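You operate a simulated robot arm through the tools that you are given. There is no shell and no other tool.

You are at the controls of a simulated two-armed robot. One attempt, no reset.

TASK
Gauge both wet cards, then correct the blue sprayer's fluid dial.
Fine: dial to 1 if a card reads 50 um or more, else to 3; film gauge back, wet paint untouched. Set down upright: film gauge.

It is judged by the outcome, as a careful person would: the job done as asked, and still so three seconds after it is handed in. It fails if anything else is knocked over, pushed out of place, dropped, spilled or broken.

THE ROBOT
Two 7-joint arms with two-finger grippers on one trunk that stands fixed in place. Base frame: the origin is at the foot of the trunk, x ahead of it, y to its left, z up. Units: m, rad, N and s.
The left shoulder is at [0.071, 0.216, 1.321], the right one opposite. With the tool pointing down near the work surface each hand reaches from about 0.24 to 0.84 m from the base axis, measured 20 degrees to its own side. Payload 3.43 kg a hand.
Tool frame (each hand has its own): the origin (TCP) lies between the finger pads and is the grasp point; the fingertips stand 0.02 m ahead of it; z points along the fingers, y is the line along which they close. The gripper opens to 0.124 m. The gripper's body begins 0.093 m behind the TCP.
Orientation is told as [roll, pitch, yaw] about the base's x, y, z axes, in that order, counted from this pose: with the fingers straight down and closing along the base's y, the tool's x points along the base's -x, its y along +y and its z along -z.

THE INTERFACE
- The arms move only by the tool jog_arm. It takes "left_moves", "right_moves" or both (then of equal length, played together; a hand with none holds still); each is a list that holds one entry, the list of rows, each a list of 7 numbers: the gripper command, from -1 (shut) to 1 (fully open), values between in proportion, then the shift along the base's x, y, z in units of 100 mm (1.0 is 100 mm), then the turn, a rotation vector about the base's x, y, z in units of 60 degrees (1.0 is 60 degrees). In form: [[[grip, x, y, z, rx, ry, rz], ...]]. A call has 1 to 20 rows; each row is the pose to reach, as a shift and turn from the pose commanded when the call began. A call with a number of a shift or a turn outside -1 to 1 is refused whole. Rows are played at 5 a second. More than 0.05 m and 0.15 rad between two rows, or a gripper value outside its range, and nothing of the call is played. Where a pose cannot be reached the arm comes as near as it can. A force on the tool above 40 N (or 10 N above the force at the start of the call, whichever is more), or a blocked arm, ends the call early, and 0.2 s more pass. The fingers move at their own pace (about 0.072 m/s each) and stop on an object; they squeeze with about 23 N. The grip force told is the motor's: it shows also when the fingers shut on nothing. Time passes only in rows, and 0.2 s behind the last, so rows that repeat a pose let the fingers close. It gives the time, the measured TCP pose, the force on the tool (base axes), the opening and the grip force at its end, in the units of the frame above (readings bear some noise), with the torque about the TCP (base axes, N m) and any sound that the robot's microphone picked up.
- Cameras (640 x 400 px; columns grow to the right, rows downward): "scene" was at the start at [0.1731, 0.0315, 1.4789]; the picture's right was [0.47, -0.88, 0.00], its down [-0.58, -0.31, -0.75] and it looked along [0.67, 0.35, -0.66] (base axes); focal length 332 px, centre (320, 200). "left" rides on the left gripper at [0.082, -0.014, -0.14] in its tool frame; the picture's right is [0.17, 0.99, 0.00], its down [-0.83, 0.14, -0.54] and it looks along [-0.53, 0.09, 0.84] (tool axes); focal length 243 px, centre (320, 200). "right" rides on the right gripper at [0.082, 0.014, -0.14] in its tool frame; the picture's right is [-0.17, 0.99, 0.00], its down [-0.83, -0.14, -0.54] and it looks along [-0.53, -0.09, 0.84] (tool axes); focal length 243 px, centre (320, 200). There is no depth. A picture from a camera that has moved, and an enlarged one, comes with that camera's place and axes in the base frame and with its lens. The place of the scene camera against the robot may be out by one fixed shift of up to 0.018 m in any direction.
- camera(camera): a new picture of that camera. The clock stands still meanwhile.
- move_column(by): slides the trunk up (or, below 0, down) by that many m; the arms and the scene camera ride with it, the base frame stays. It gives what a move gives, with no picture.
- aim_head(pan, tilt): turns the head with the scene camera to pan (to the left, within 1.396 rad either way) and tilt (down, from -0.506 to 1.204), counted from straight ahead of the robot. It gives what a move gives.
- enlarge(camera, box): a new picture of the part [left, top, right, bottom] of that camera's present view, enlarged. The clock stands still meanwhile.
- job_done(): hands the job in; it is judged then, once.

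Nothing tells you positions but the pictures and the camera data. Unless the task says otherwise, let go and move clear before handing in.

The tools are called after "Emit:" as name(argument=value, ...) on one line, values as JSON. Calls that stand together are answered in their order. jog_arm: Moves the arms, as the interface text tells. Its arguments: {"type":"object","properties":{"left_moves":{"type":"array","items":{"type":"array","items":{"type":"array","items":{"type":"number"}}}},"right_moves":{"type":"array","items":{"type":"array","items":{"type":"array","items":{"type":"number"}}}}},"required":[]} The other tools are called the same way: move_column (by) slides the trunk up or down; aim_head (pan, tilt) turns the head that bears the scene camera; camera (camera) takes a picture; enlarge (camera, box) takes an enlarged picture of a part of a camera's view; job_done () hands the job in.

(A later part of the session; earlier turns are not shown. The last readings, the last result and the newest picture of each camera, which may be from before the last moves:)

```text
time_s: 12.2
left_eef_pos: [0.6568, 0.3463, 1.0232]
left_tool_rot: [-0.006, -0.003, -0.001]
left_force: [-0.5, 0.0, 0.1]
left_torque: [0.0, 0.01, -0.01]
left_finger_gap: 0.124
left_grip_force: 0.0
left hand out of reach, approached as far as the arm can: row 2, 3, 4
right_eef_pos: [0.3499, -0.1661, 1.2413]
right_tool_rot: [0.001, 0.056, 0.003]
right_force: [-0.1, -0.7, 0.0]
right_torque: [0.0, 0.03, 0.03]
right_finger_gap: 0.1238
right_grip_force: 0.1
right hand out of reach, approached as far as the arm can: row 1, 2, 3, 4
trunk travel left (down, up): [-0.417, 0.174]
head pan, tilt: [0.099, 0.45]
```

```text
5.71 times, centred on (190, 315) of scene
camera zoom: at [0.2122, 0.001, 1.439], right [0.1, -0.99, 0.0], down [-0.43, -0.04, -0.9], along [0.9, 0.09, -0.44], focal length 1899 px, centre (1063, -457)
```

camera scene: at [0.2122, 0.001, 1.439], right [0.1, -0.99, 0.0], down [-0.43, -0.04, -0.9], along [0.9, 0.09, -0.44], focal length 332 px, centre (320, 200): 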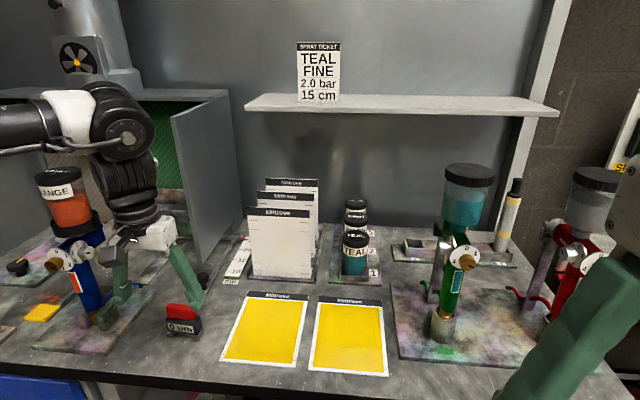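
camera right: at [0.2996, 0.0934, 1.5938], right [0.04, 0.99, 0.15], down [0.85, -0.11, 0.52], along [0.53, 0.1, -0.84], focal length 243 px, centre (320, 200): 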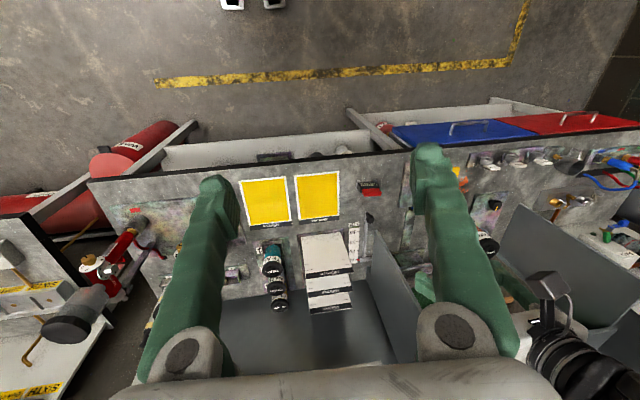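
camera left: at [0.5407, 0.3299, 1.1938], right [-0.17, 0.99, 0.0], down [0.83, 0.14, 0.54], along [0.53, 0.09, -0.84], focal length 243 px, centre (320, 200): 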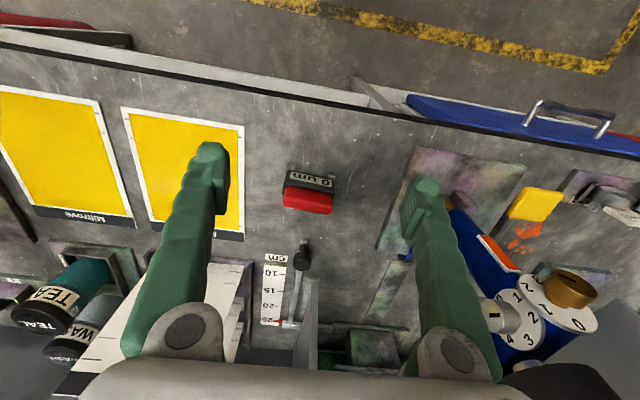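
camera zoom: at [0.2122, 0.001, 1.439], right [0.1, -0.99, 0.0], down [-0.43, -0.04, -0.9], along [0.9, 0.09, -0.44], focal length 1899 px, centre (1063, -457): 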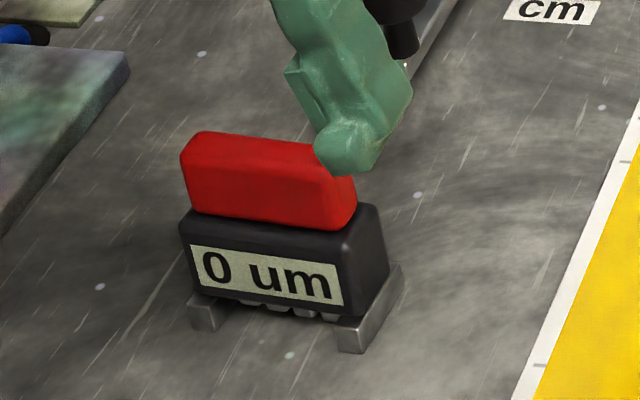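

From the ruler I take the bench top to be at about z=0.88, which puts the gauge at about [0.706, 0.3425] with its top near z=0.947. I'll tilt the left hand forward 0.3 rad and move over it.

Emit:
jog_arm(left_moves=[[[1, 0.0, 0, 0, 0, -0.1, 0], [1, 0.1, 0, 0, 0, -0.2, 0], [1, 0.3, -0.02, 0, 0, -0.2865, 0], [1, 0.49, -0.04, 0, 0, -0.2865, 0], [1, 0.49, -0.04, 0, 0, -0.2865, 0]]])

Emit:
camera(camera="left")

Emit:
camera(camera="scene")

```text
time_s: 13.4
left_eef_pos: [0.7058, 0.3418, 1.0233]
left_tool_rot: [-0.002, -0.3, 0.001]
left_force: [0.7, 0.4, -0.1]
left_torque: [-0.03, 0.0, 0.03]
left_finger_gap: 0.1241
left_grip_force: 0.1
right_eef_pos: [0.3494, -0.1642, 1.2425]
right_tool_rot: [0.004, 0.055, 0.003]
right_force: [-0.2, 0.2, 0.1]
right_torque: [0.01, -0.03, -0.03]
right_finger_gap: 0.1243
right_grip_force: 0.1
trunk travel left (down, up): [-0.417, 0.174]
head pan, tilt: [0.099, 0.45]
```

```text
taken
camera left: at [0.5868, 0.3286, 1.1336], right [-0.16, 0.99, -0.05], down [0.63, 0.14, 0.76], along [0.76, 0.09, -0.65], focal length 243 px, centre (320, 200)
```

left: 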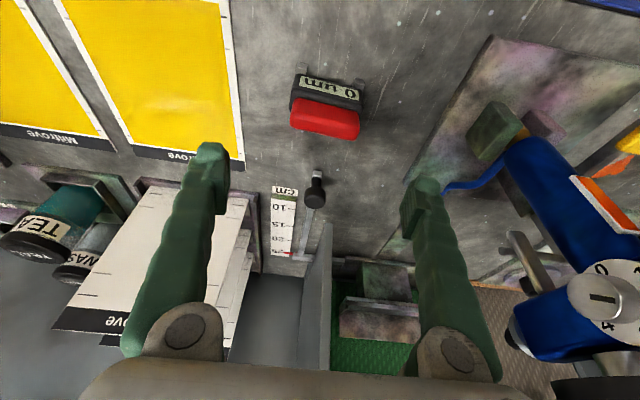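

```text
taken
camera scene: at [0.2105, 0.0019, 1.4393], right [0.1, -0.99, 0.0], down [-0.43, -0.04, -0.9], along [0.9, 0.09, -0.44], focal length 332 px, centre (320, 200)
```

scene: 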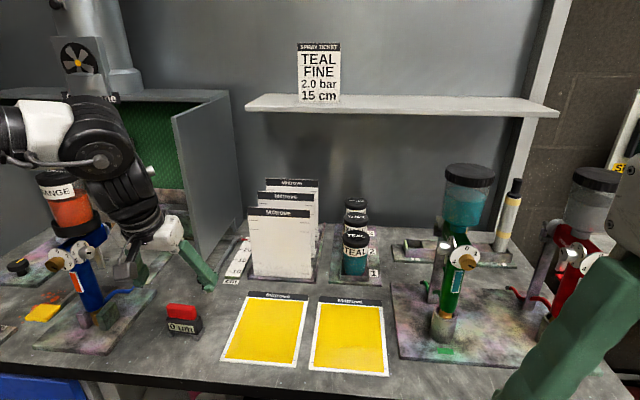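

Now the hand is right over the gauge's x and y at z=1.023. I'll zoom to refine the gauge position from this new angle.

Emit:
enlarge(camera="left", box=[270, 50, 390, 150])

Emit:
enlarge(camera="scene", box=[120, 220, 240, 350])

```text
4.00 times, centred on (330, 100) of left
camera zoom: at [0.5868, 0.3286, 1.1336], right [-0.16, 0.99, -0.05], down [0.63, 0.14, 0.76], along [0.76, 0.09, -0.65], focal length 970 px, centre (280, 600)
```

zoom: 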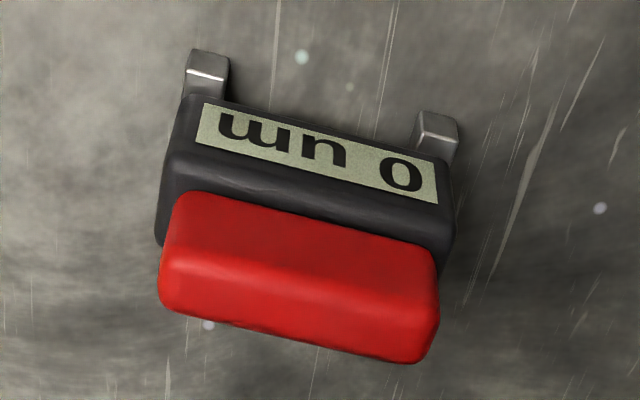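

```text
3.08 times, centred on (180, 285) of scene
camera zoom: at [0.2105, 0.0019, 1.4393], right [0.1, -0.99, 0.0], down [-0.43, -0.04, -0.9], along [0.9, 0.09, -0.44], focal length 1022 px, centre (751, -62)
```

zoom: 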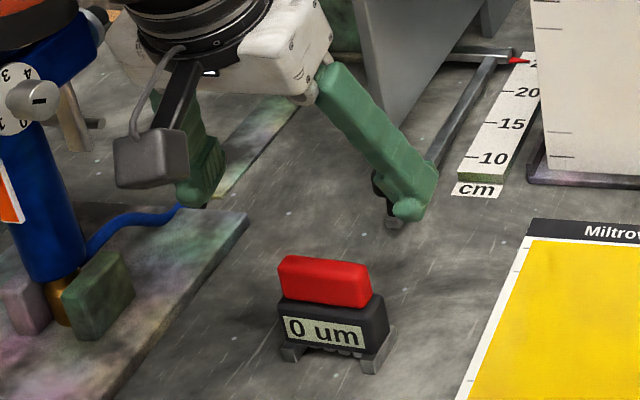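

The view agrees: the gauge centre is about [0.705, 0.342], its top about z=0.95, and it is turned about -4 degrees. I'll match that turn and come down partway.

Emit:
jog_arm(left_moves=[[[0.6, 0, 0, -0.2, 0, 0, -0.067], [0.6, 0, 0, -0.4, 0, 0, -0.067], [0.6, 0, 0, -0.5, 0, 0, -0.067], [0.6, 0, 0, -0.5, 0, 0, -0.067]]])

Emit:
enlarge(camera="left", box=[200, 20, 440, 220])

Emit:
enlarge(camera="scene", box=[120, 230, 240, 350])

```text
time_s: 14.4
left_eef_pos: [0.7045, 0.3412, 0.9742]
left_tool_rot: [-0.001, -0.3, -0.069]
left_force: [0.4, -0.8, -0.1]
left_torque: [0.02, 0.0, 0.01]
left_finger_gap: 0.0991
left_grip_force: 0.1
right_eef_pos: [0.3493, -0.1648, 1.2418]
right_tool_rot: [0.002, 0.055, 0.003]
right_force: [-0.2, -0.4, -0.4]
right_torque: [-0.03, 0.0, 0.01]
right_finger_gap: 0.1239
right_grip_force: 0.0
trunk travel left (down, up): [-0.417, 0.174]
head pan, tilt: [0.099, 0.45]
```

```text
2.00 times, centred on (320, 120) of left
camera zoom: at [0.5857, 0.3363, 1.0836], right [-0.09, 0.99, -0.05], down [0.64, 0.1, 0.76], along [0.76, 0.03, -0.65], focal length 485 px, centre (320, 360)
```

zoom: 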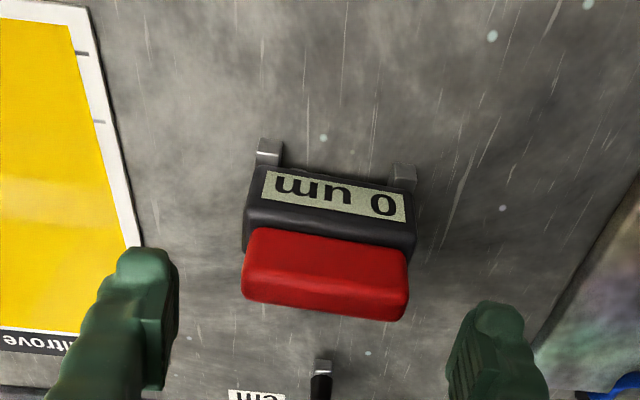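

```text
3.33 times, centred on (180, 290) of scene
camera zoom: at [0.2107, 0.0015, 1.4393], right [0.1, -0.99, 0.0], down [-0.43, -0.04, -0.9], along [0.9, 0.09, -0.44], focal length 1108 px, centre (787, -100)
```

zoom: 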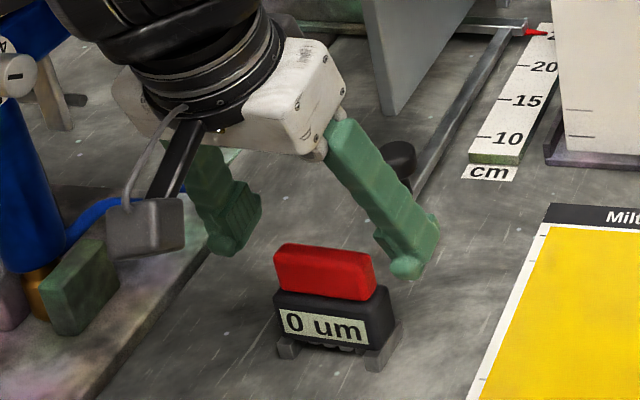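

The fingers straddle the red handle evenly and the predicted and seen positions agree. I'll go down to grasp height and check before closing.

Emit:
jog_arm(left_moves=[[[0.6, 0, 0.005, -0.1, 0, 0, 0], [0.6, 0, 0.01, -0.2, 0, 0, 0], [0.6, 0, 0.01, -0.26, 0, 0, 0], [0.6, 0, 0.01, -0.26, 0, 0, 0]]])

Emit:
enlarge(camera="left", box=[200, 50, 440, 250])

Emit:
enlarge(camera="scene", box=[140, 260, 230, 350])

```text
time_s: 15.4
left_eef_pos: [0.7065, 0.3422, 0.9478]
left_tool_rot: [0.0, -0.299, -0.069]
left_force: [0.4, -0.4, 0.2]
left_torque: [0.0, 0.0, -0.01]
left_finger_gap: 0.0991
left_grip_force: 0.2
right_eef_pos: [0.3492, -0.1637, 1.243]
right_tool_rot: [0.001, 0.054, 0.004]
right_force: [-0.4, 0.1, -0.6]
right_torque: [-0.03, 0.01, 0.0]
right_finger_gap: 0.1239
right_grip_force: 0.1
trunk travel left (down, up): [-0.417, 0.174]
head pan, tilt: [0.099, 0.45]
```

```text
2.00 times, centred on (320, 150) of left
camera zoom: at [0.5862, 0.337, 1.0578], right [-0.09, 0.99, -0.05], down [0.64, 0.1, 0.76], along [0.76, 0.03, -0.65], focal length 485 px, centre (320, 300)
```

zoom: 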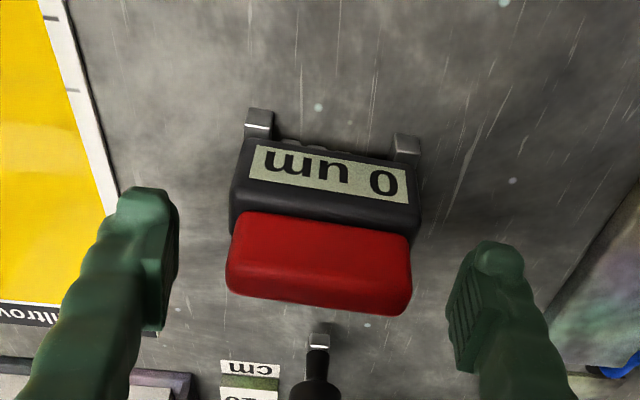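

```text
4.44 times, centred on (185, 305) of scene
camera zoom: at [0.2107, 0.0014, 1.4393], right [0.1, -0.99, 0.0], down [-0.43, -0.04, -0.9], along [0.9, 0.09, -0.44], focal length 1477 px, centre (920, -267)
```

zoom: 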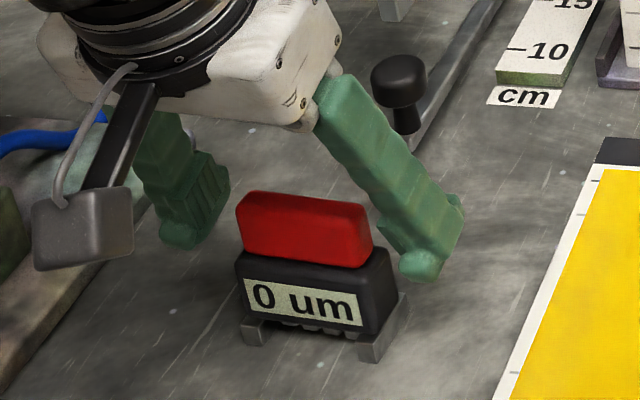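

The fingertips may sit slightly low against the wider black body, so I'll raise 8 mm to grip only the red handle, then close.

Emit:
jog_arm(left_moves=[[[0.6, 0, 0, 0.08, 0, 0, 0], [0.3, 0, 0, 0.08, 0, 0, 0], [0.1, 0, 0, 0.08, 0, 0, 0], [0.1, 0, 0, 0.08, 0, 0, 0]]])

Emit:
enlarge(camera="left", box=[220, 50, 420, 250])

Emit:
enlarge(camera="scene", box=[140, 260, 230, 350])

```text
time_s: 16.4
left_eef_pos: [0.7056, 0.3413, 0.9561]
left_tool_rot: [-0.003, -0.301, -0.07]
left_force: [-0.8, 0.1, 0.5]
left_torque: [0.02, 0.03, -0.02]
left_finger_gap: 0.0682
left_grip_force: 0.1
right_eef_pos: [0.349, -0.1647, 1.2417]
right_tool_rot: [0.001, 0.054, 0.002]
right_force: [-0.5, 0.3, -0.3]
right_torque: [0.01, 0.0, 0.0]
right_finger_gap: 0.1241
right_grip_force: 0.0
trunk travel left (down, up): [-0.417, 0.174]
head pan, tilt: [0.099, 0.45]
```

```text
2.00 times, centred on (320, 150) of left
camera zoom: at [0.586, 0.3371, 1.0658], right [-0.09, 0.99, -0.05], down [0.64, 0.1, 0.76], along [0.76, 0.03, -0.65], focal length 485 px, centre (320, 300)
```

zoom: 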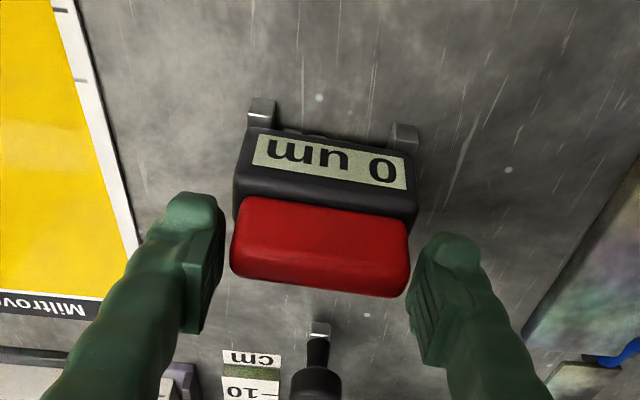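

```text
4.44 times, centred on (185, 305) of scene
camera zoom: at [0.2106, 0.0014, 1.4393], right [0.1, -0.99, 0.0], down [-0.43, -0.04, -0.9], along [0.9, 0.09, -0.44], focal length 1477 px, centre (920, -267)
```

zoom: 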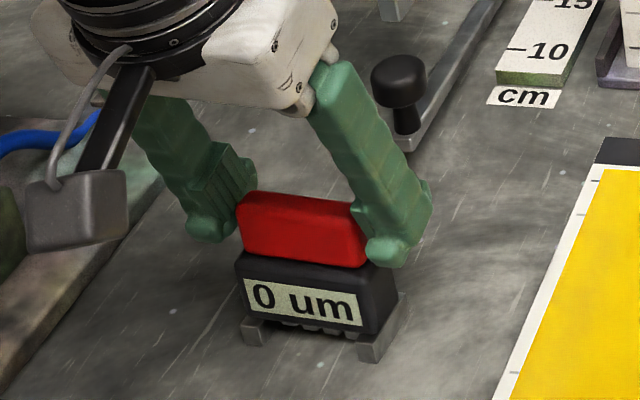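

The fingers bracket the red handle at the right height. Closing the grip now.

Emit:
jog_arm(left_moves=[[[-0.2, 0, 0, 0, 0, 0, 0], [-1, 0, 0, 0, 0, 0, 0], [-1, 0, 0, 0, 0, 0, 0], [-1, 0, 0, 0, 0, 0, 0], [-1, 0, 0, 0, 0, 0, 0]]])

Emit:
enlarge(camera="left", box=[220, 50, 420, 250])

Emit:
enlarge(camera="scene", box=[140, 260, 230, 350])

```text
time_s: 17.6
left_eef_pos: [0.7061, 0.3424, 0.956]
left_tool_rot: [-0.003, -0.3, -0.071]
left_force: [0.7, 0.6, 0.3]
left_torque: [0.05, -0.03, 0.0]
left_finger_gap: 0.0587
left_grip_force: 22.9
right_eef_pos: [0.3492, -0.1654, 1.2423]
right_tool_rot: [0.002, 0.054, 0.003]
right_force: [-1.4, -0.3, 0.1]
right_torque: [0.0, 0.0, -0.02]
right_finger_gap: 0.1242
right_grip_force: 0.0
trunk travel left (down, up): [-0.417, 0.174]
head pan, tilt: [0.099, 0.45]
```

```text
2.00 times, centred on (320, 150) of left
camera zoom: at [0.5861, 0.3371, 1.0658], right [-0.09, 0.99, -0.05], down [0.64, 0.1, 0.76], along [0.76, 0.03, -0.65], focal length 485 px, centre (320, 300)
```

zoom: 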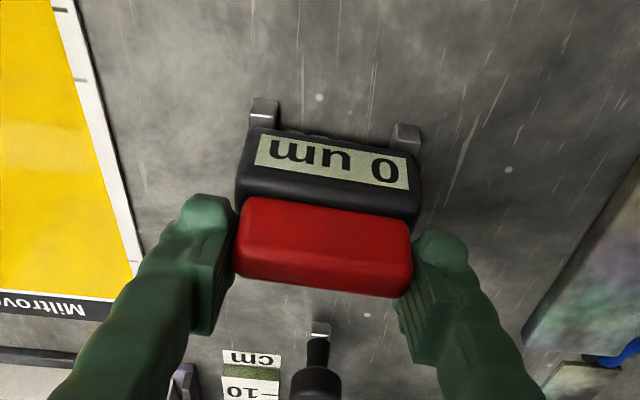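

```text
4.44 times, centred on (185, 305) of scene
camera zoom: at [0.2107, 0.0013, 1.4393], right [0.1, -0.99, 0.0], down [-0.43, -0.04, -0.9], along [0.9, 0.09, -0.44], focal length 1477 px, centre (920, -267)
```

zoom: 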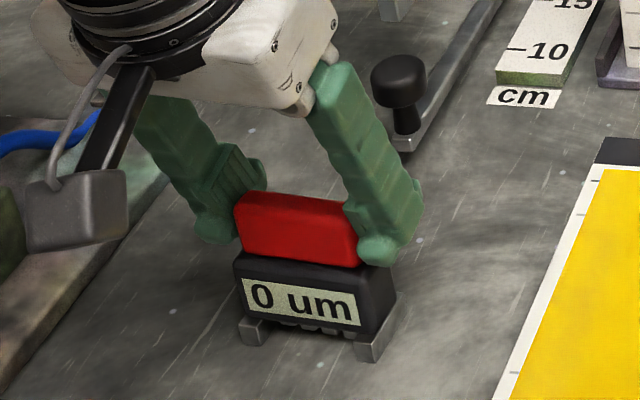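

The gauge is held with the fingers 58.7 mm apart at TCP [0.706, 0.342, 0.956], which I note as its home pose. I'll lift it slightly and check that it hangs level.

Emit:
jog_arm(left_moves=[[[-1, 0, 0, 0.1, 0, 0, 0], [-1, 0, 0, 0.3, 0, 0, 0], [-1, 0, 0, 0.5, 0, 0, 0], [-1, 0, 0, 0.5, 0, 0, 0]]])

Emit:
enlarge(camera="left", box=[220, 50, 420, 250])

Emit:
enlarge(camera="scene", box=[140, 240, 240, 350])

Emit:
camera(camera="scene")

```text
time_s: 18.6
left_eef_pos: [0.7051, 0.3409, 1.0061]
left_tool_rot: [-0.002, -0.299, -0.068]
left_force: [0.6, 0.0, -0.7]
left_torque: [-0.04, 0.01, -0.02]
left_finger_gap: 0.0591
left_grip_force: 22.6
right_eef_pos: [0.3499, -0.1653, 1.2424]
right_tool_rot: [0.002, 0.055, 0.002]
right_force: [0.1, -0.2, -0.6]
right_torque: [-0.02, 0.01, -0.01]
right_finger_gap: 0.1237
right_grip_force: 0.1
trunk travel left (down, up): [-0.417, 0.174]
head pan, tilt: [0.099, 0.45]
```

```text
2.00 times, centred on (320, 150) of left
camera zoom: at [0.5863, 0.3375, 1.1167], right [-0.09, 0.99, -0.05], down [0.64, 0.1, 0.76], along [0.76, 0.03, -0.65], focal length 485 px, centre (320, 300)
```

zoom: 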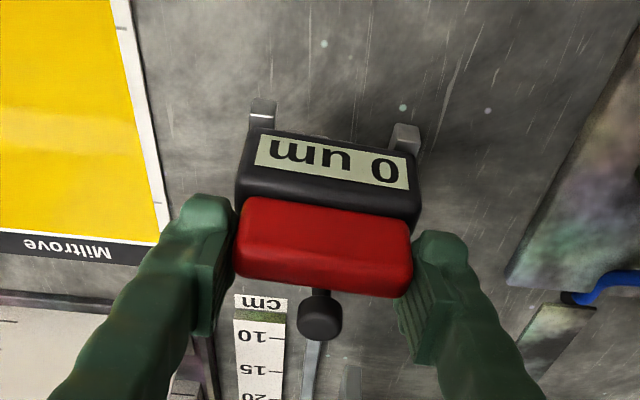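

```text
3.64 times, centred on (190, 295) of scene
camera zoom: at [0.2111, 0.0017, 1.4392], right [0.1, -0.99, 0.0], down [-0.43, -0.04, -0.9], along [0.9, 0.09, -0.44], focal length 1208 px, centre (793, -146)
```

zoom: 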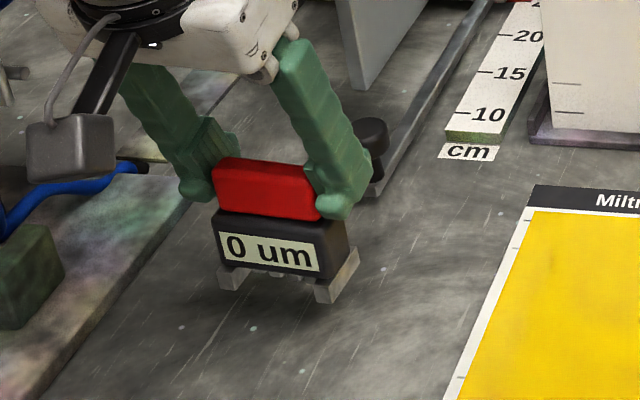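

```text
taken
camera scene: at [0.2111, 0.0017, 1.4392], right [0.1, -0.99, 0.0], down [-0.43, -0.04, -0.9], along [0.9, 0.09, -0.44], focal length 332 px, centre (320, 200)
```

scene: 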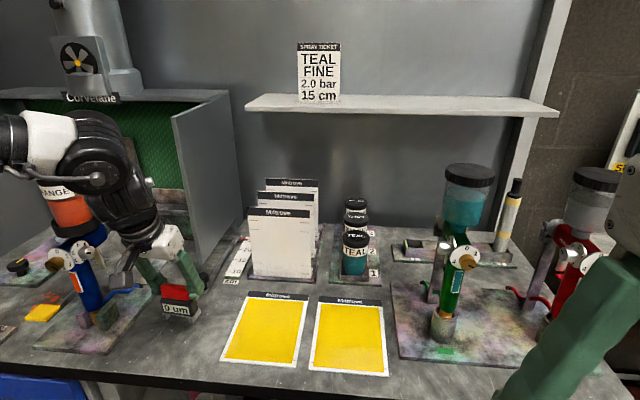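

The gauge is held firmly and level with no shift in the grip. I'll carry it at this height over the nearer card, with its feet about 5 cm above the bench.

Emit:
jog_arm(left_moves=[[[-1, 0, -0.25, 0, 0, 0, 0], [-1, 0, -0.5, 0, 0, 0, 0], [-1, 0, -0.75, 0, 0, 0, 0], [-1, 0, -1.0, 0, 0, 0, 0]]])

Emit:
jog_arm(left_moves=[[[-1, 0, -0.25, 0, 0, 0, 0], [-1, 0, -0.5, 0, 0, 0, 0], [-1, 0, -0.75, 0, 0, 0, 0], [-1, 0, -0.75, 0, 0, 0, 0]]])

Emit:
camera(camera="left")

Emit:
camera(camera="scene")

```text
time_s: 19.6
left_eef_pos: [0.6925, 0.2563, 1.0074]
left_tool_rot: [-0.003, -0.304, -0.071]
left_force: [-0.4, -0.3, -1.3]
left_torque: [0.03, 0.0, 0.01]
left_finger_gap: 0.0589
left_grip_force: 23.0
left hand out of reach, approached as far as the arm can: row 4
right_eef_pos: [0.3487, -0.1653, 1.2425]
right_tool_rot: [0.002, 0.054, 0.002]
right_force: [0.1, -0.5, -0.1]
right_torque: [0.03, -0.03, -0.01]
right_finger_gap: 0.1241
right_grip_force: 0.0
trunk travel left (down, up): [-0.417, 0.174]
head pan, tilt: [0.099, 0.45]
```

```text
time_s: 20.6
left_eef_pos: [0.6643, 0.2341, 1.0044]
left_tool_rot: [-0.005, -0.302, -0.069]
left_force: [0.2, 0.5, -1.0]
left_torque: [0.02, -0.02, 0.0]
left_finger_gap: 0.0586
left_grip_force: 23.1
left hand out of reach, approached as far as the arm can: row 1, 2, 3, 4
right_eef_pos: [0.35, -0.1651, 1.2412]
right_tool_rot: [0.002, 0.055, 0.002]
right_force: [0.2, 0.4, 0.2]
right_torque: [-0.03, 0.02, 0.0]
right_finger_gap: 0.1237
right_grip_force: 0.1
trunk travel left (down, up): [-0.417, 0.174]
head pan, tilt: [0.099, 0.45]
```

```text
taken
camera left: at [0.544, 0.2305, 1.1146], right [-0.09, 0.99, -0.05], down [0.64, 0.1, 0.76], along [0.76, 0.03, -0.65], focal length 243 px, centre (320, 200)
```

left: 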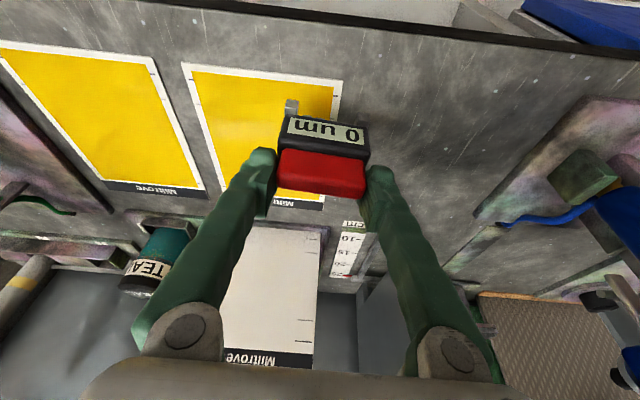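

```text
taken
camera scene: at [0.2106, 0.0013, 1.4393], right [0.1, -0.99, 0.0], down [-0.43, -0.04, -0.9], along [0.9, 0.09, -0.44], focal length 332 px, centre (320, 200)
```

scene: 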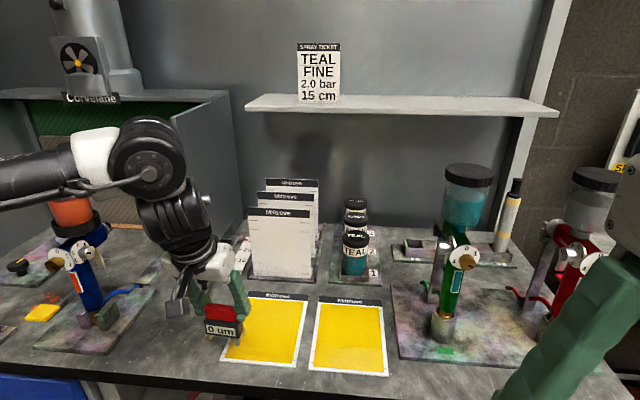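

The arm can't follow to the right with the hand squared to the bench. A gauge can be set down at any turn, so I'll yaw the hand clockwise, which puts the wrist back and to the left and should make the cards reachable.

Emit:
jog_arm(left_moves=[[[-1, 0, 0, 0, 0, 0, -0.12], [-1, 0, 0, 0, 0, 0, -0.24], [-1, 0, 0, 0, 0, 0, -0.36], [-1, 0, 0, 0, 0, 0, -0.48], [-1, 0, 0, 0, 0, 0, -0.6], [-1, 0, 0, 0, 0, 0, -0.6]]])

Emit:
camera(camera="scene")

```text
time_s: 22.0
left_eef_pos: [0.6653, 0.2356, 1.002]
left_tool_rot: [-0.002, -0.301, -0.701]
left_force: [-0.7, 0.4, -0.6]
left_torque: [0.02, 0.01, 0.01]
left_finger_gap: 0.059
left_grip_force: 23.1
right_eef_pos: [0.3495, -0.1641, 1.2423]
right_tool_rot: [0.002, 0.055, 0.004]
right_force: [-0.3, 0.6, 0.0]
right_torque: [-0.01, 0.01, 0.02]
right_finger_gap: 0.1241
right_grip_force: 0.1
trunk travel left (down, up): [-0.417, 0.174]
head pan, tilt: [0.099, 0.45]
```

```text
taken
camera scene: at [0.2109, 0.0015, 1.4392], right [0.1, -0.99, 0.0], down [-0.43, -0.04, -0.9], along [0.9, 0.09, -0.44], focal length 332 px, centre (320, 200)
```

scene: 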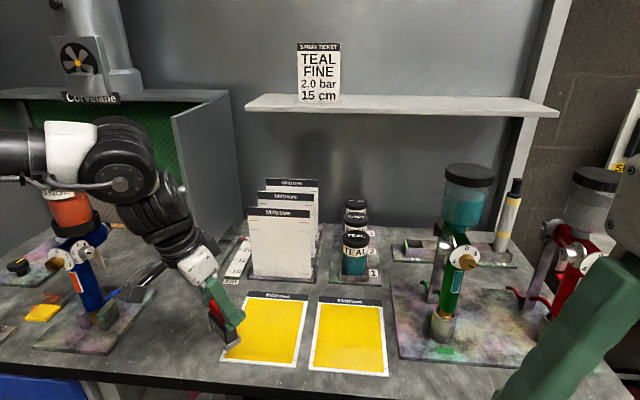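

The yaw worked. Now I'll move over the middle of the left card while staying high.

Emit:
jog_arm(left_moves=[[[-1, 0.15, -0.22, 0, 0, 0, 0], [-1, 0.3, -0.44, 0, 0, 0, 0], [-1, 0.5, -0.66, 0, 0, 0, 0], [-1, 0.5, -0.66, 0, 0, 0, 0]]])

Emit:
camera(camera="scene")

Emit:
camera(camera="left")

```text
time_s: 23.0
left_eef_pos: [0.6807, 0.2096, 1.0032]
left_tool_rot: [-0.003, -0.301, -0.699]
left_force: [0.9, -0.3, -1.1]
left_torque: [0.03, 0.0, -0.01]
left_finger_gap: 0.059
left_grip_force: 23.3
left hand out of reach, approached as far as the arm can: row 2, 3, 4
right_eef_pos: [0.3512, -0.1652, 1.2418]
right_tool_rot: [0.0, 0.057, 0.005]
right_force: [0.5, 1.0, 0.6]
right_torque: [-0.01, 0.02, -0.01]
right_finger_gap: 0.124
right_grip_force: 0.0
trunk travel left (down, up): [-0.417, 0.174]
head pan, tilt: [0.099, 0.45]
```

```text
taken
camera scene: at [0.2121, 0.0019, 1.439], right [0.1, -0.99, 0.0], down [-0.43, -0.04, -0.9], along [0.9, 0.09, -0.44], focal length 332 px, centre (320, 200)
```

scene: 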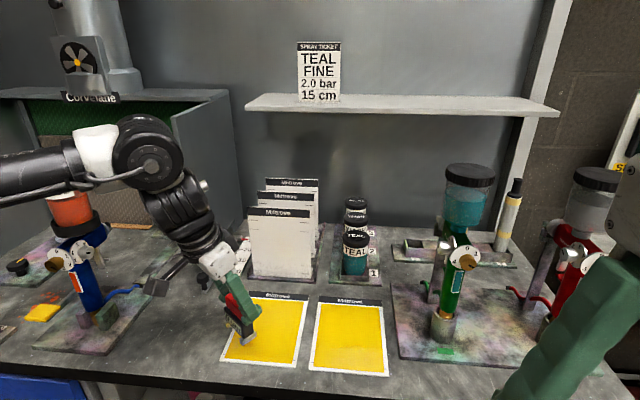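

```text
taken
camera left: at [0.5813, 0.2767, 1.1128], right [0.51, 0.86, -0.05], down [0.58, -0.3, 0.76], along [0.64, -0.42, -0.65], focal length 243 px, centre (320, 200)
```

left: 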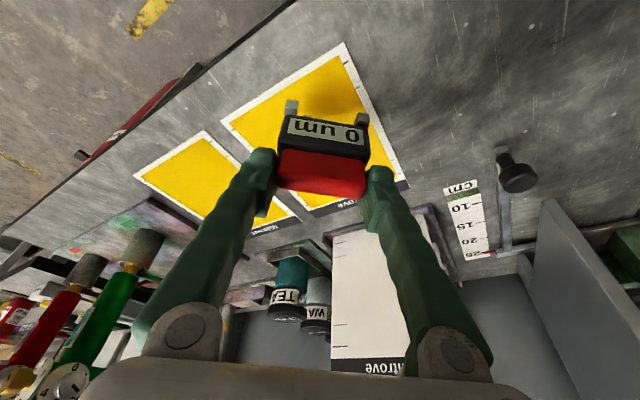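

The arm still stops short here. I'll retreat to an easier pose, bring the trunk back up to its starting height so that the hand sits lower relative to the shoulder, and try again.

Emit:
jog_arm(left_moves=[[[-1, -0.3, 0.15, 0.1, 0, 0, 0], [-1, -0.6, 0.3, 0.2, 0, 0, 0], [-1, -1.0, 0.4, 0.3, 0, 0, 0], [-1, -1.0, 0.4, 0.3, 0, 0, 0]]])

Emit:
move_column(by=0.06)

Emit:
camera(camera="scene")

```text
time_s: 24.0
left_eef_pos: [0.5781, 0.2519, 1.0317]
left_tool_rot: [-0.002, -0.299, -0.696]
left_force: [-0.1, 0.3, -1.7]
left_torque: [-0.01, 0.01, -0.04]
left_finger_gap: 0.059
left_grip_force: 23.2
right_eef_pos: [0.3509, -0.1638, 1.2418]
right_tool_rot: [0.002, 0.055, 0.005]
right_force: [1.2, 0.5, -0.3]
right_torque: [0.04, 0.02, 0.02]
right_finger_gap: 0.1238
right_grip_force: 0.0
trunk travel left (down, up): [-0.417, 0.174]
head pan, tilt: [0.099, 0.45]
```

```text
time_s: 25.0
left_eef_pos: [0.5788, 0.2464, 1.0927]
left_tool_rot: [-0.002, -0.299, -0.699]
left_force: [0.1, 0.3, -1.0]
left_torque: [-0.01, 0.01, -0.03]
left_finger_gap: 0.059
left_grip_force: 22.8
right_eef_pos: [0.3511, -0.1644, 1.2997]
right_tool_rot: [-0.001, 0.055, 0.001]
right_force: [0.6, 0.4, -0.1]
right_torque: [-0.01, 0.06, 0.01]
right_finger_gap: 0.1239
right_grip_force: 0.1
trunk travel left (down, up): [-0.477, 0.114]
head pan, tilt: [0.099, 0.45]
```

```text
taken
camera scene: at [0.1897, 0.001, 1.5048], right [0.1, -0.99, 0.0], down [-0.43, -0.04, -0.9], along [0.9, 0.09, -0.44], focal length 332 px, centre (320, 200)
```

scene: 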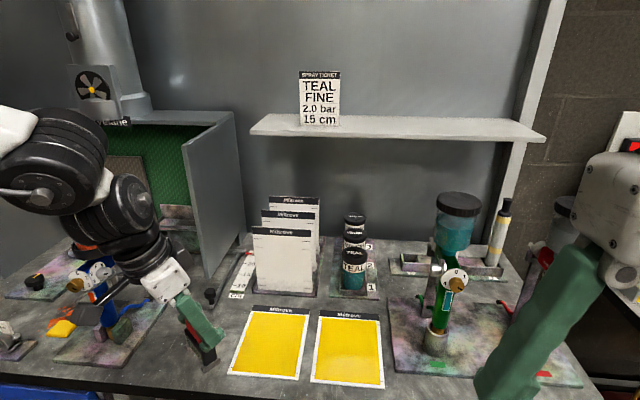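

Trunk is back at the starting height. Now I'll move right and down at a comfortable distance, then forward.

Emit:
jog_arm(left_moves=[[[-1, 0.0, -0.2, -0.3, 0, 0, 0], [-1, 0.0, -0.4, -0.6, 0, 0, 0], [-1, 0.2, -0.6, -0.9, 0, 0, 0], [-1, 0.4, -0.75, -0.9, 0, 0, 0], [-1, 0.4, -0.75, -0.9, 0, 0, 0]]])

Emit:
camera(camera="scene")

```text
time_s: 26.2
left_eef_pos: [0.6185, 0.1736, 1.0019]
left_tool_rot: [-0.001, -0.305, -0.697]
left_force: [0.0, 0.2, -1.5]
left_torque: [0.01, 0.02, 0.01]
left_finger_gap: 0.0589
left_grip_force: 23.0
left hand out of reach, approached as far as the arm can: row 4
right_eef_pos: [0.35, -0.1634, 1.3004]
right_tool_rot: [-0.002, 0.054, 0.005]
right_force: [-0.2, -0.6, -0.3]
right_torque: [0.02, 0.0, 0.0]
right_finger_gap: 0.124
right_grip_force: 0.0
trunk travel left (down, up): [-0.477, 0.114]
head pan, tilt: [0.099, 0.45]
```

```text
taken
camera scene: at [0.1886, 0.0016, 1.505], right [0.1, -0.99, 0.0], down [-0.43, -0.04, -0.9], along [0.9, 0.09, -0.43], focal length 332 px, centre (320, 200)
```

scene: 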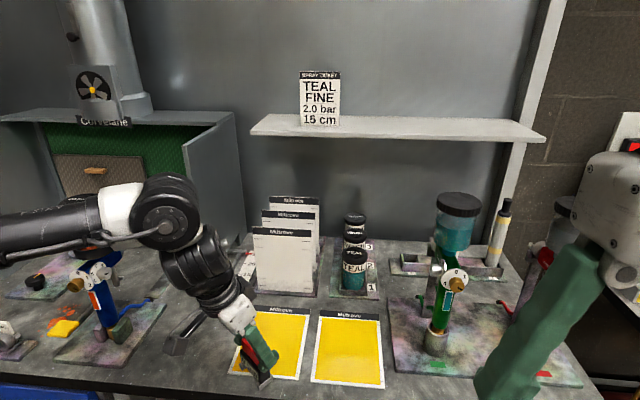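

Still at a limit. Before changing the grip I'll test whether being lower helps: I'll come down a little, with the feet still about 2 cm clear, and try forward.

Emit:
jog_arm(left_moves=[[[-1, 0.0, 0, -0.15, 0, 0, 0], [-1, 0.0, 0, -0.25, 0, 0, 0], [-1, 0.2, 0, -0.25, 0, 0, 0], [-1, 0.4, 0, -0.25, 0, 0, 0], [-1, 0.4, 0, -0.25, 0, 0, 0]]])

```text
time_s: 27.4
left_eef_pos: [0.6258, 0.1796, 0.9754]
left_tool_rot: [-0.001, -0.3, -0.697]
left_force: [-0.3, -0.1, -1.8]
left_torque: [-0.01, -0.01, 0.0]
left_finger_gap: 0.0591
left_grip_force: 23.2
left hand out of reach, approached as far as the arm can: row 2, 3, 4, 5
right_eef_pos: [0.3512, -0.1638, 1.301]
right_tool_rot: [0.001, 0.053, 0.004]
right_force: [-0.4, -0.6, -0.3]
right_torque: [0.01, 0.0, -0.05]
right_finger_gap: 0.1236
right_grip_force: 0.0
trunk travel left (down, up): [-0.477, 0.114]
head pan, tilt: [0.099, 0.45]
```

Lower doesn't help, so the limit seems to come from the elbow's posture. I'll turn the head to look at the left arm.

Emit:
aim_head(pan=0.9, tilt=0.5)

Emit:
camera(camera="scene")

Emit:
camera(camera="right")

```text
time_s: 28.5
left_eef_pos: [0.626, 0.1794, 0.976]
left_tool_rot: [-0.002, -0.299, -0.698]
left_force: [1.1, 0.6, -1.6]
left_torque: [0.02, 0.02, 0.0]
left_finger_gap: 0.059
left_grip_force: 22.8
right_eef_pos: [0.3508, -0.163, 1.2995]
right_tool_rot: [0.0, 0.054, 0.004]
right_force: [0.0, 0.5, 0.4]
right_torque: [-0.01, 0.01, 0.02]
right_finger_gap: 0.1239
right_grip_force: 0.0
trunk travel left (down, up): [-0.477, 0.114]
head pan, tilt: [0.901, 0.499]
```

```text
taken
camera scene: at [0.1545, 0.0635, 1.5004], right [0.78, -0.62, 0.0], down [-0.3, -0.38, -0.88], along [0.55, 0.69, -0.48], focal length 332 px, centre (320, 200)
```

scene: 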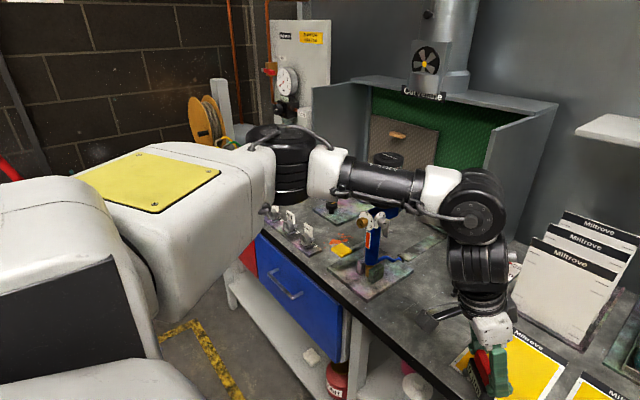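

```text
taken
camera right: at [0.2765, -0.1497, 1.4449], right [0.16, 0.99, -0.01], down [0.86, -0.14, 0.49], along [0.49, -0.09, -0.87], focal length 243 px, centre (320, 200)
```

right: 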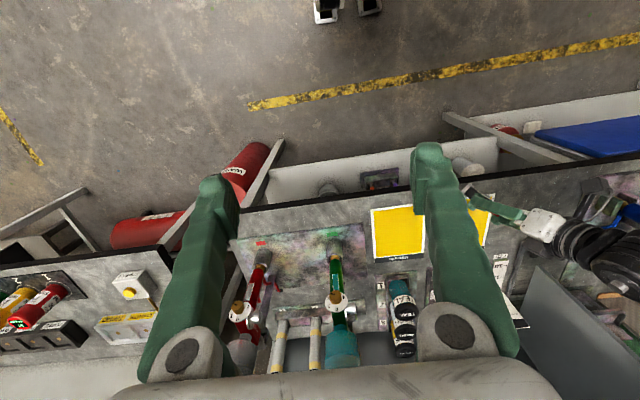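

The upper arm is swung outward with the elbow out, so the wrist can't come far forward and inward. A larger forward tilt would pull the wrist back toward the reachable zone, so I'll test that in the air before deciding to re-grip.

Emit:
jog_arm(left_moves=[[[-1, -0.1, 0.05, 0.4, 0, 0, 0], [-1, -0.2, 0.1, 0.8, 0, 0, 0], [-1, -0.2, 0.1, 1.0, -0.08, -0.095, 0], [-1, -0.2, 0.1, 1.0, -0.16, -0.19, 0], [-1, -0.2, 0.1, 1.0, -0.235, -0.28, 0], [-1, -0.2, 0.1, 1.0, -0.3075, -0.3653, 0], [-1, -0.2, 0.1, 1.0, -0.3075, -0.3653, 0]]])

Emit:
camera(camera="scene")

```text
time_s: 30.1
left_eef_pos: [0.6044, 0.1909, 1.0753]
left_tool_rot: [-0.003, -0.802, -0.696]
left_force: [-0.2, -0.6, -0.8]
left_torque: [0.03, 0.02, 0.02]
left_finger_gap: 0.0585
left_grip_force: 23.1
right_eef_pos: [0.35, -0.1644, 1.2997]
right_tool_rot: [0.001, 0.054, 0.003]
right_force: [-0.1, -0.7, -0.4]
right_torque: [0.0, 0.01, 0.01]
right_finger_gap: 0.124
right_grip_force: 0.1
trunk travel left (down, up): [-0.477, 0.114]
head pan, tilt: [0.901, 0.499]
```

```text
taken
camera scene: at [0.1546, 0.0627, 1.5004], right [0.78, -0.62, 0.0], down [-0.3, -0.37, -0.88], along [0.54, 0.69, -0.48], focal length 332 px, centre (320, 200)
```

scene: 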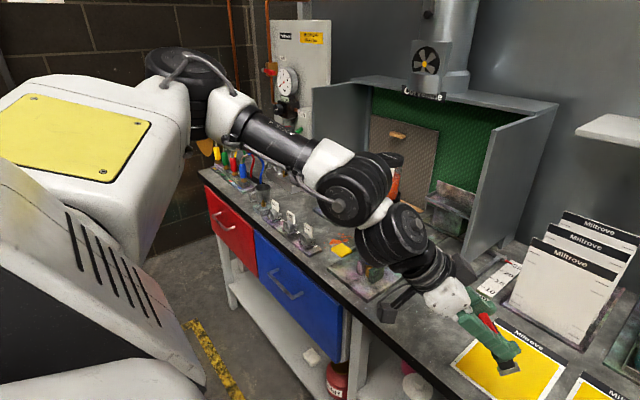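

The 0.8 rad tilt is reached easily. Now I'll test moving right and forward toward the far card in the air.

Emit:
jog_arm(left_moves=[[[-1, 0.1, -0.3, -0.05, 0, 0, 0], [-1, 0.2, -0.6, -0.1, 0, 0, 0], [-1, 0.4, -0.9, -0.2, 0, 0, 0], [-1, 0.5, -1.0, -0.2, 0, 0, 0]]])

Emit:
jog_arm(left_moves=[[[-1, 0.1, -0.2, 0, 0, 0, 0], [-1, 0.2, -0.4, 0, 0, 0, 0], [-1, 0.4, -0.6, 0, 0, 0, 0], [-1, 0.45, -0.7, 0, 0, 0, 0]]])

Emit:
camera(camera="scene")

```text
time_s: 31.1
left_eef_pos: [0.653, 0.0899, 1.0552]
left_tool_rot: [-0.002, -0.8, -0.696]
left_force: [-0.4, -0.1, -0.9]
left_torque: [0.01, 0.03, -0.01]
left_finger_gap: 0.0589
left_grip_force: 22.9
right_eef_pos: [0.3502, -0.164, 1.3001]
right_tool_rot: [-0.001, 0.056, 0.001]
right_force: [0.4, -0.5, 0.0]
right_torque: [-0.01, 0.01, 0.0]
right_finger_gap: 0.1241
right_grip_force: 0.1
trunk travel left (down, up): [-0.477, 0.114]
head pan, tilt: [0.901, 0.499]
```

```text
time_s: 32.1
left_eef_pos: [0.6709, 0.0607, 1.0554]
left_tool_rot: [-0.004, -0.799, -0.695]
left_force: [-0.3, 0.7, -1.3]
left_torque: [-0.01, 0.02, -0.02]
left_finger_gap: 0.0589
left_grip_force: 23.0
left hand out of reach, approached as far as the arm can: row 2, 3, 4
right_eef_pos: [0.3519, -0.163, 1.2986]
right_tool_rot: [-0.001, 0.054, 0.003]
right_force: [0.7, 0.2, 0.7]
right_torque: [-0.01, 0.02, -0.02]
right_finger_gap: 0.1241
right_grip_force: 0.0
trunk travel left (down, up): [-0.477, 0.114]
head pan, tilt: [0.901, 0.499]
```

```text
taken
camera scene: at [0.1553, 0.0636, 1.5003], right [0.78, -0.62, 0.0], down [-0.3, -0.38, -0.88], along [0.54, 0.69, -0.48], focal length 332 px, centre (320, 200)
```

scene: 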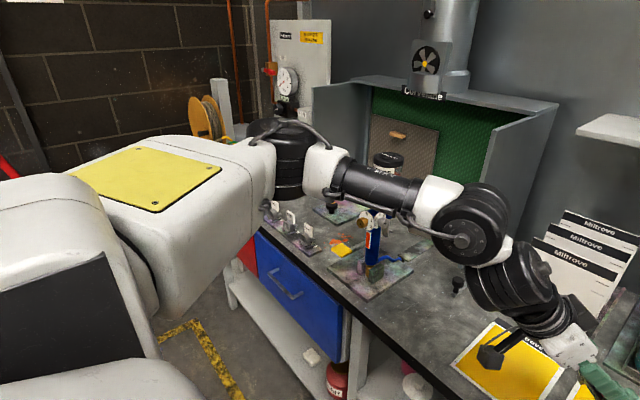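

That gets to [0.671, 0.061], which is better but still short for the far card. The elbow stays high, so lowering the trunk should bring it nearer. I'll back off, lift, lower the trunk and test again.

Emit:
jog_arm(left_moves=[[[-1, -0.2, 0.2, 0.3, 0, 0, 0], [-1, -0.4, 0.4, 0.6, 0, 0, 0], [-1, -0.6, 0.6, 0.9, 0, 0, 0], [-1, -0.7, 0.7, 1.0, 0, 0, 0]]])

Emit:
move_column(by=-0.06)

Emit:
move_column(by=-0.06)

Emit:
camera(camera="scene")

```text
time_s: 33.1
left_eef_pos: [0.6014, 0.1335, 1.1567]
left_tool_rot: [-0.005, -0.8, -0.695]
left_force: [-0.2, -0.6, -0.5]
left_torque: [0.02, 0.02, 0.02]
left_finger_gap: 0.0591
left_grip_force: 23.1
right_eef_pos: [0.3494, -0.1636, 1.2997]
right_tool_rot: [0.0, 0.055, 0.003]
right_force: [0.0, 0.3, -0.6]
right_torque: [-0.01, -0.05, -0.03]
right_finger_gap: 0.1239
right_grip_force: 0.1
trunk travel left (down, up): [-0.477, 0.114]
head pan, tilt: [0.901, 0.499]
```

```text
time_s: 34.1
left_eef_pos: [0.602, 0.1302, 1.0961]
left_tool_rot: [-0.002, -0.8, -0.697]
left_force: [-0.1, 0.2, -0.7]
left_torque: [0.06, 0.0, 0.02]
left_finger_gap: 0.0585
left_grip_force: 23.2
right_eef_pos: [0.351, -0.164, 1.2405]
right_tool_rot: [0.0, 0.053, 0.004]
right_force: [-0.5, -0.9, 0.4]
right_torque: [0.0, 0.01, -0.02]
right_finger_gap: 0.1241
right_grip_force: 0.1
trunk travel left (down, up): [-0.417, 0.174]
head pan, tilt: [0.901, 0.499]
```

```text
time_s: 35.1
left_eef_pos: [0.6018, 0.1302, 1.0367]
left_tool_rot: [-0.001, -0.802, -0.699]
left_force: [0.2, 0.3, -1.0]
left_torque: [0.02, 0.0, 0.0]
left_finger_gap: 0.0588
left_grip_force: 23.0
right_eef_pos: [0.3554, -0.1624, 1.1721]
right_tool_rot: [0.002, 0.093, 0.004]
right_force: [0.0, -0.2, 0.3]
right_torque: [-0.06, 0.02, 0.01]
right_finger_gap: 0.1239
right_grip_force: 0.1
trunk travel left (down, up): [-0.357, 0.234]
head pan, tilt: [0.901, 0.499]
```

```text
taken
camera scene: at [0.19, 0.0634, 1.3751], right [0.78, -0.62, 0.0], down [-0.3, -0.38, -0.88], along [0.55, 0.69, -0.48], focal length 332 px, centre (320, 200)
```

scene: 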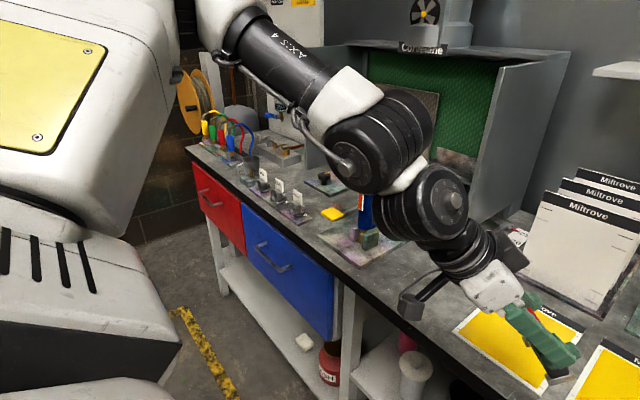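

The shoulders are now lower and about 3.5 cm further forward. Testing the reach toward the far card again, still in the air.

Emit:
jog_arm(left_moves=[[[-1, 0.2, -0.25, 0, 0, 0, 0], [-1, 0.4, -0.5, 0, 0, 0, 0], [-1, 0.65, -0.75, 0, 0, 0, 0], [-1, 0.9, -1.0, 0, 0, 0, 0], [-1, 0.9, -1.0, 0, 0, 0, 0]]])

Emit:
camera(camera="scene")

```text
time_s: 36.3
left_eef_pos: [0.6661, 0.0573, 1.0344]
left_tool_rot: [-0.005, -0.801, -0.697]
left_force: [-0.4, -0.3, -1.5]
left_torque: [0.04, 0.0, 0.01]
left_finger_gap: 0.0592
left_grip_force: 22.9
left hand out of reach, approached as far as the arm can: row 4, 5
right_eef_pos: [0.3553, -0.1632, 1.1711]
right_tool_rot: [0.005, 0.093, 0.004]
right_force: [-0.9, -0.3, 1.0]
right_torque: [0.04, -0.01, -0.01]
right_finger_gap: 0.1241
right_grip_force: 0.0
trunk travel left (down, up): [-0.357, 0.234]
head pan, tilt: [0.901, 0.499]
```

```text
taken
camera scene: at [0.1905, 0.0636, 1.375], right [0.78, -0.62, 0.0], down [-0.3, -0.38, -0.88], along [0.55, 0.69, -0.48], focal length 332 px, centre (320, 200)
```

scene: 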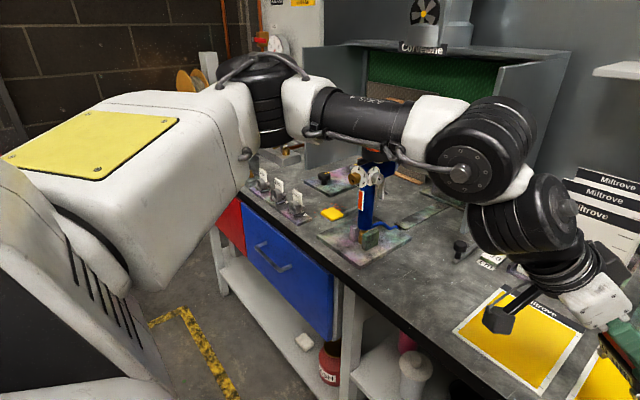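

At this height the elbow simply rises and the limit is about the same. I'll test a steeper forward tilt of about 1.05 rad, which should gain the last few centimetres.

Emit:
jog_arm(left_moves=[[[-1, -0.2, 0.2, 0.1, 0, 0, 0], [-1, -0.4, 0.4, 0.2, -0.05, -0.06, 0], [-1, -0.4, 0.4, 0.2, -0.1, -0.12, 0], [-1, -0.4, 0.4, 0.2, -0.154, -0.1826, 0], [-1, -0.2, 0.1, 0.2, -0.154, -0.1826, 0], [-1, 0.0, -0.1, 0.2, -0.154, -0.1826, 0], [-1, 0.2, -0.3, 0.1, -0.154, -0.1826, 0], [-1, 0.3, -0.4, 0.1, -0.154, -0.1826, 0]]])

Emit:
camera(camera="scene")

```text
time_s: 38.1
left_eef_pos: [0.6958, 0.0164, 1.0438]
left_tool_rot: [-0.005, -1.051, -0.695]
left_force: [-0.4, -0.1, -1.3]
left_torque: [0.01, 0.06, -0.01]
left_finger_gap: 0.0589
left_grip_force: 22.8
right_eef_pos: [0.357, -0.1631, 1.1714]
right_tool_rot: [0.003, 0.094, 0.004]
right_force: [0.6, -0.1, 0.9]
right_torque: [0.01, -0.02, -0.01]
right_finger_gap: 0.124
right_grip_force: 0.0
trunk travel left (down, up): [-0.357, 0.234]
head pan, tilt: [0.901, 0.499]
```

```text
taken
camera scene: at [0.1908, 0.063, 1.3749], right [0.78, -0.62, 0.0], down [-0.3, -0.37, -0.88], along [0.55, 0.69, -0.48], focal length 332 px, centre (320, 200)
```

scene: 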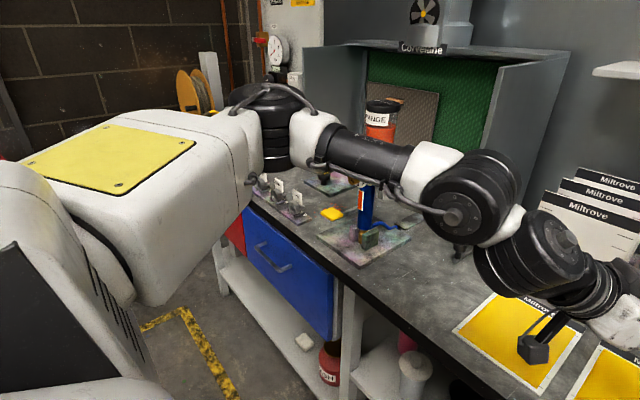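

That reaches [0.696, 0.016] cleanly. I'll check that it still works a bit lower, with the tilted gauge still well clear of the card.

Emit:
jog_arm(left_moves=[[[-1, 0.0, 0, -0.2, 0, 0, 0], [-1, 0.0, 0, -0.4, 0, 0, 0], [-1, 0.0, 0, -0.55, 0, 0, 0], [-1, 0.05, -0.1, -0.55, 0, 0, 0], [-1, 0.05, -0.1, -0.55, 0, 0, 0]]])

Emit:
camera(camera="left")

```text
time_s: 39.3
left_eef_pos: [0.6991, 0.011, 0.9877]
left_tool_rot: [-0.008, -1.052, -0.695]
left_force: [-0.3, 0.6, -1.2]
left_torque: [0.01, 0.03, -0.01]
left_finger_gap: 0.0589
left_grip_force: 23.3
left hand out of reach, approached as far as the arm can: row 4, 5
right_eef_pos: [0.3556, -0.1625, 1.1713]
right_tool_rot: [0.003, 0.093, 0.003]
right_force: [0.7, 0.2, 0.7]
right_torque: [-0.01, -0.03, -0.03]
right_finger_gap: 0.124
right_grip_force: 0.1
trunk travel left (down, up): [-0.357, 0.234]
head pan, tilt: [0.901, 0.499]
```

```text
taken
camera left: at [0.5667, 0.1058, 0.9869], right [0.57, 0.81, -0.15], down [0.05, 0.15, 0.99], along [0.82, -0.57, 0.04], focal length 243 px, centre (320, 200)
```

left: 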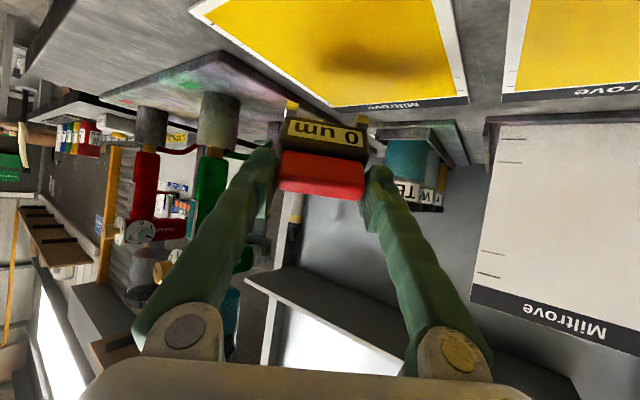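

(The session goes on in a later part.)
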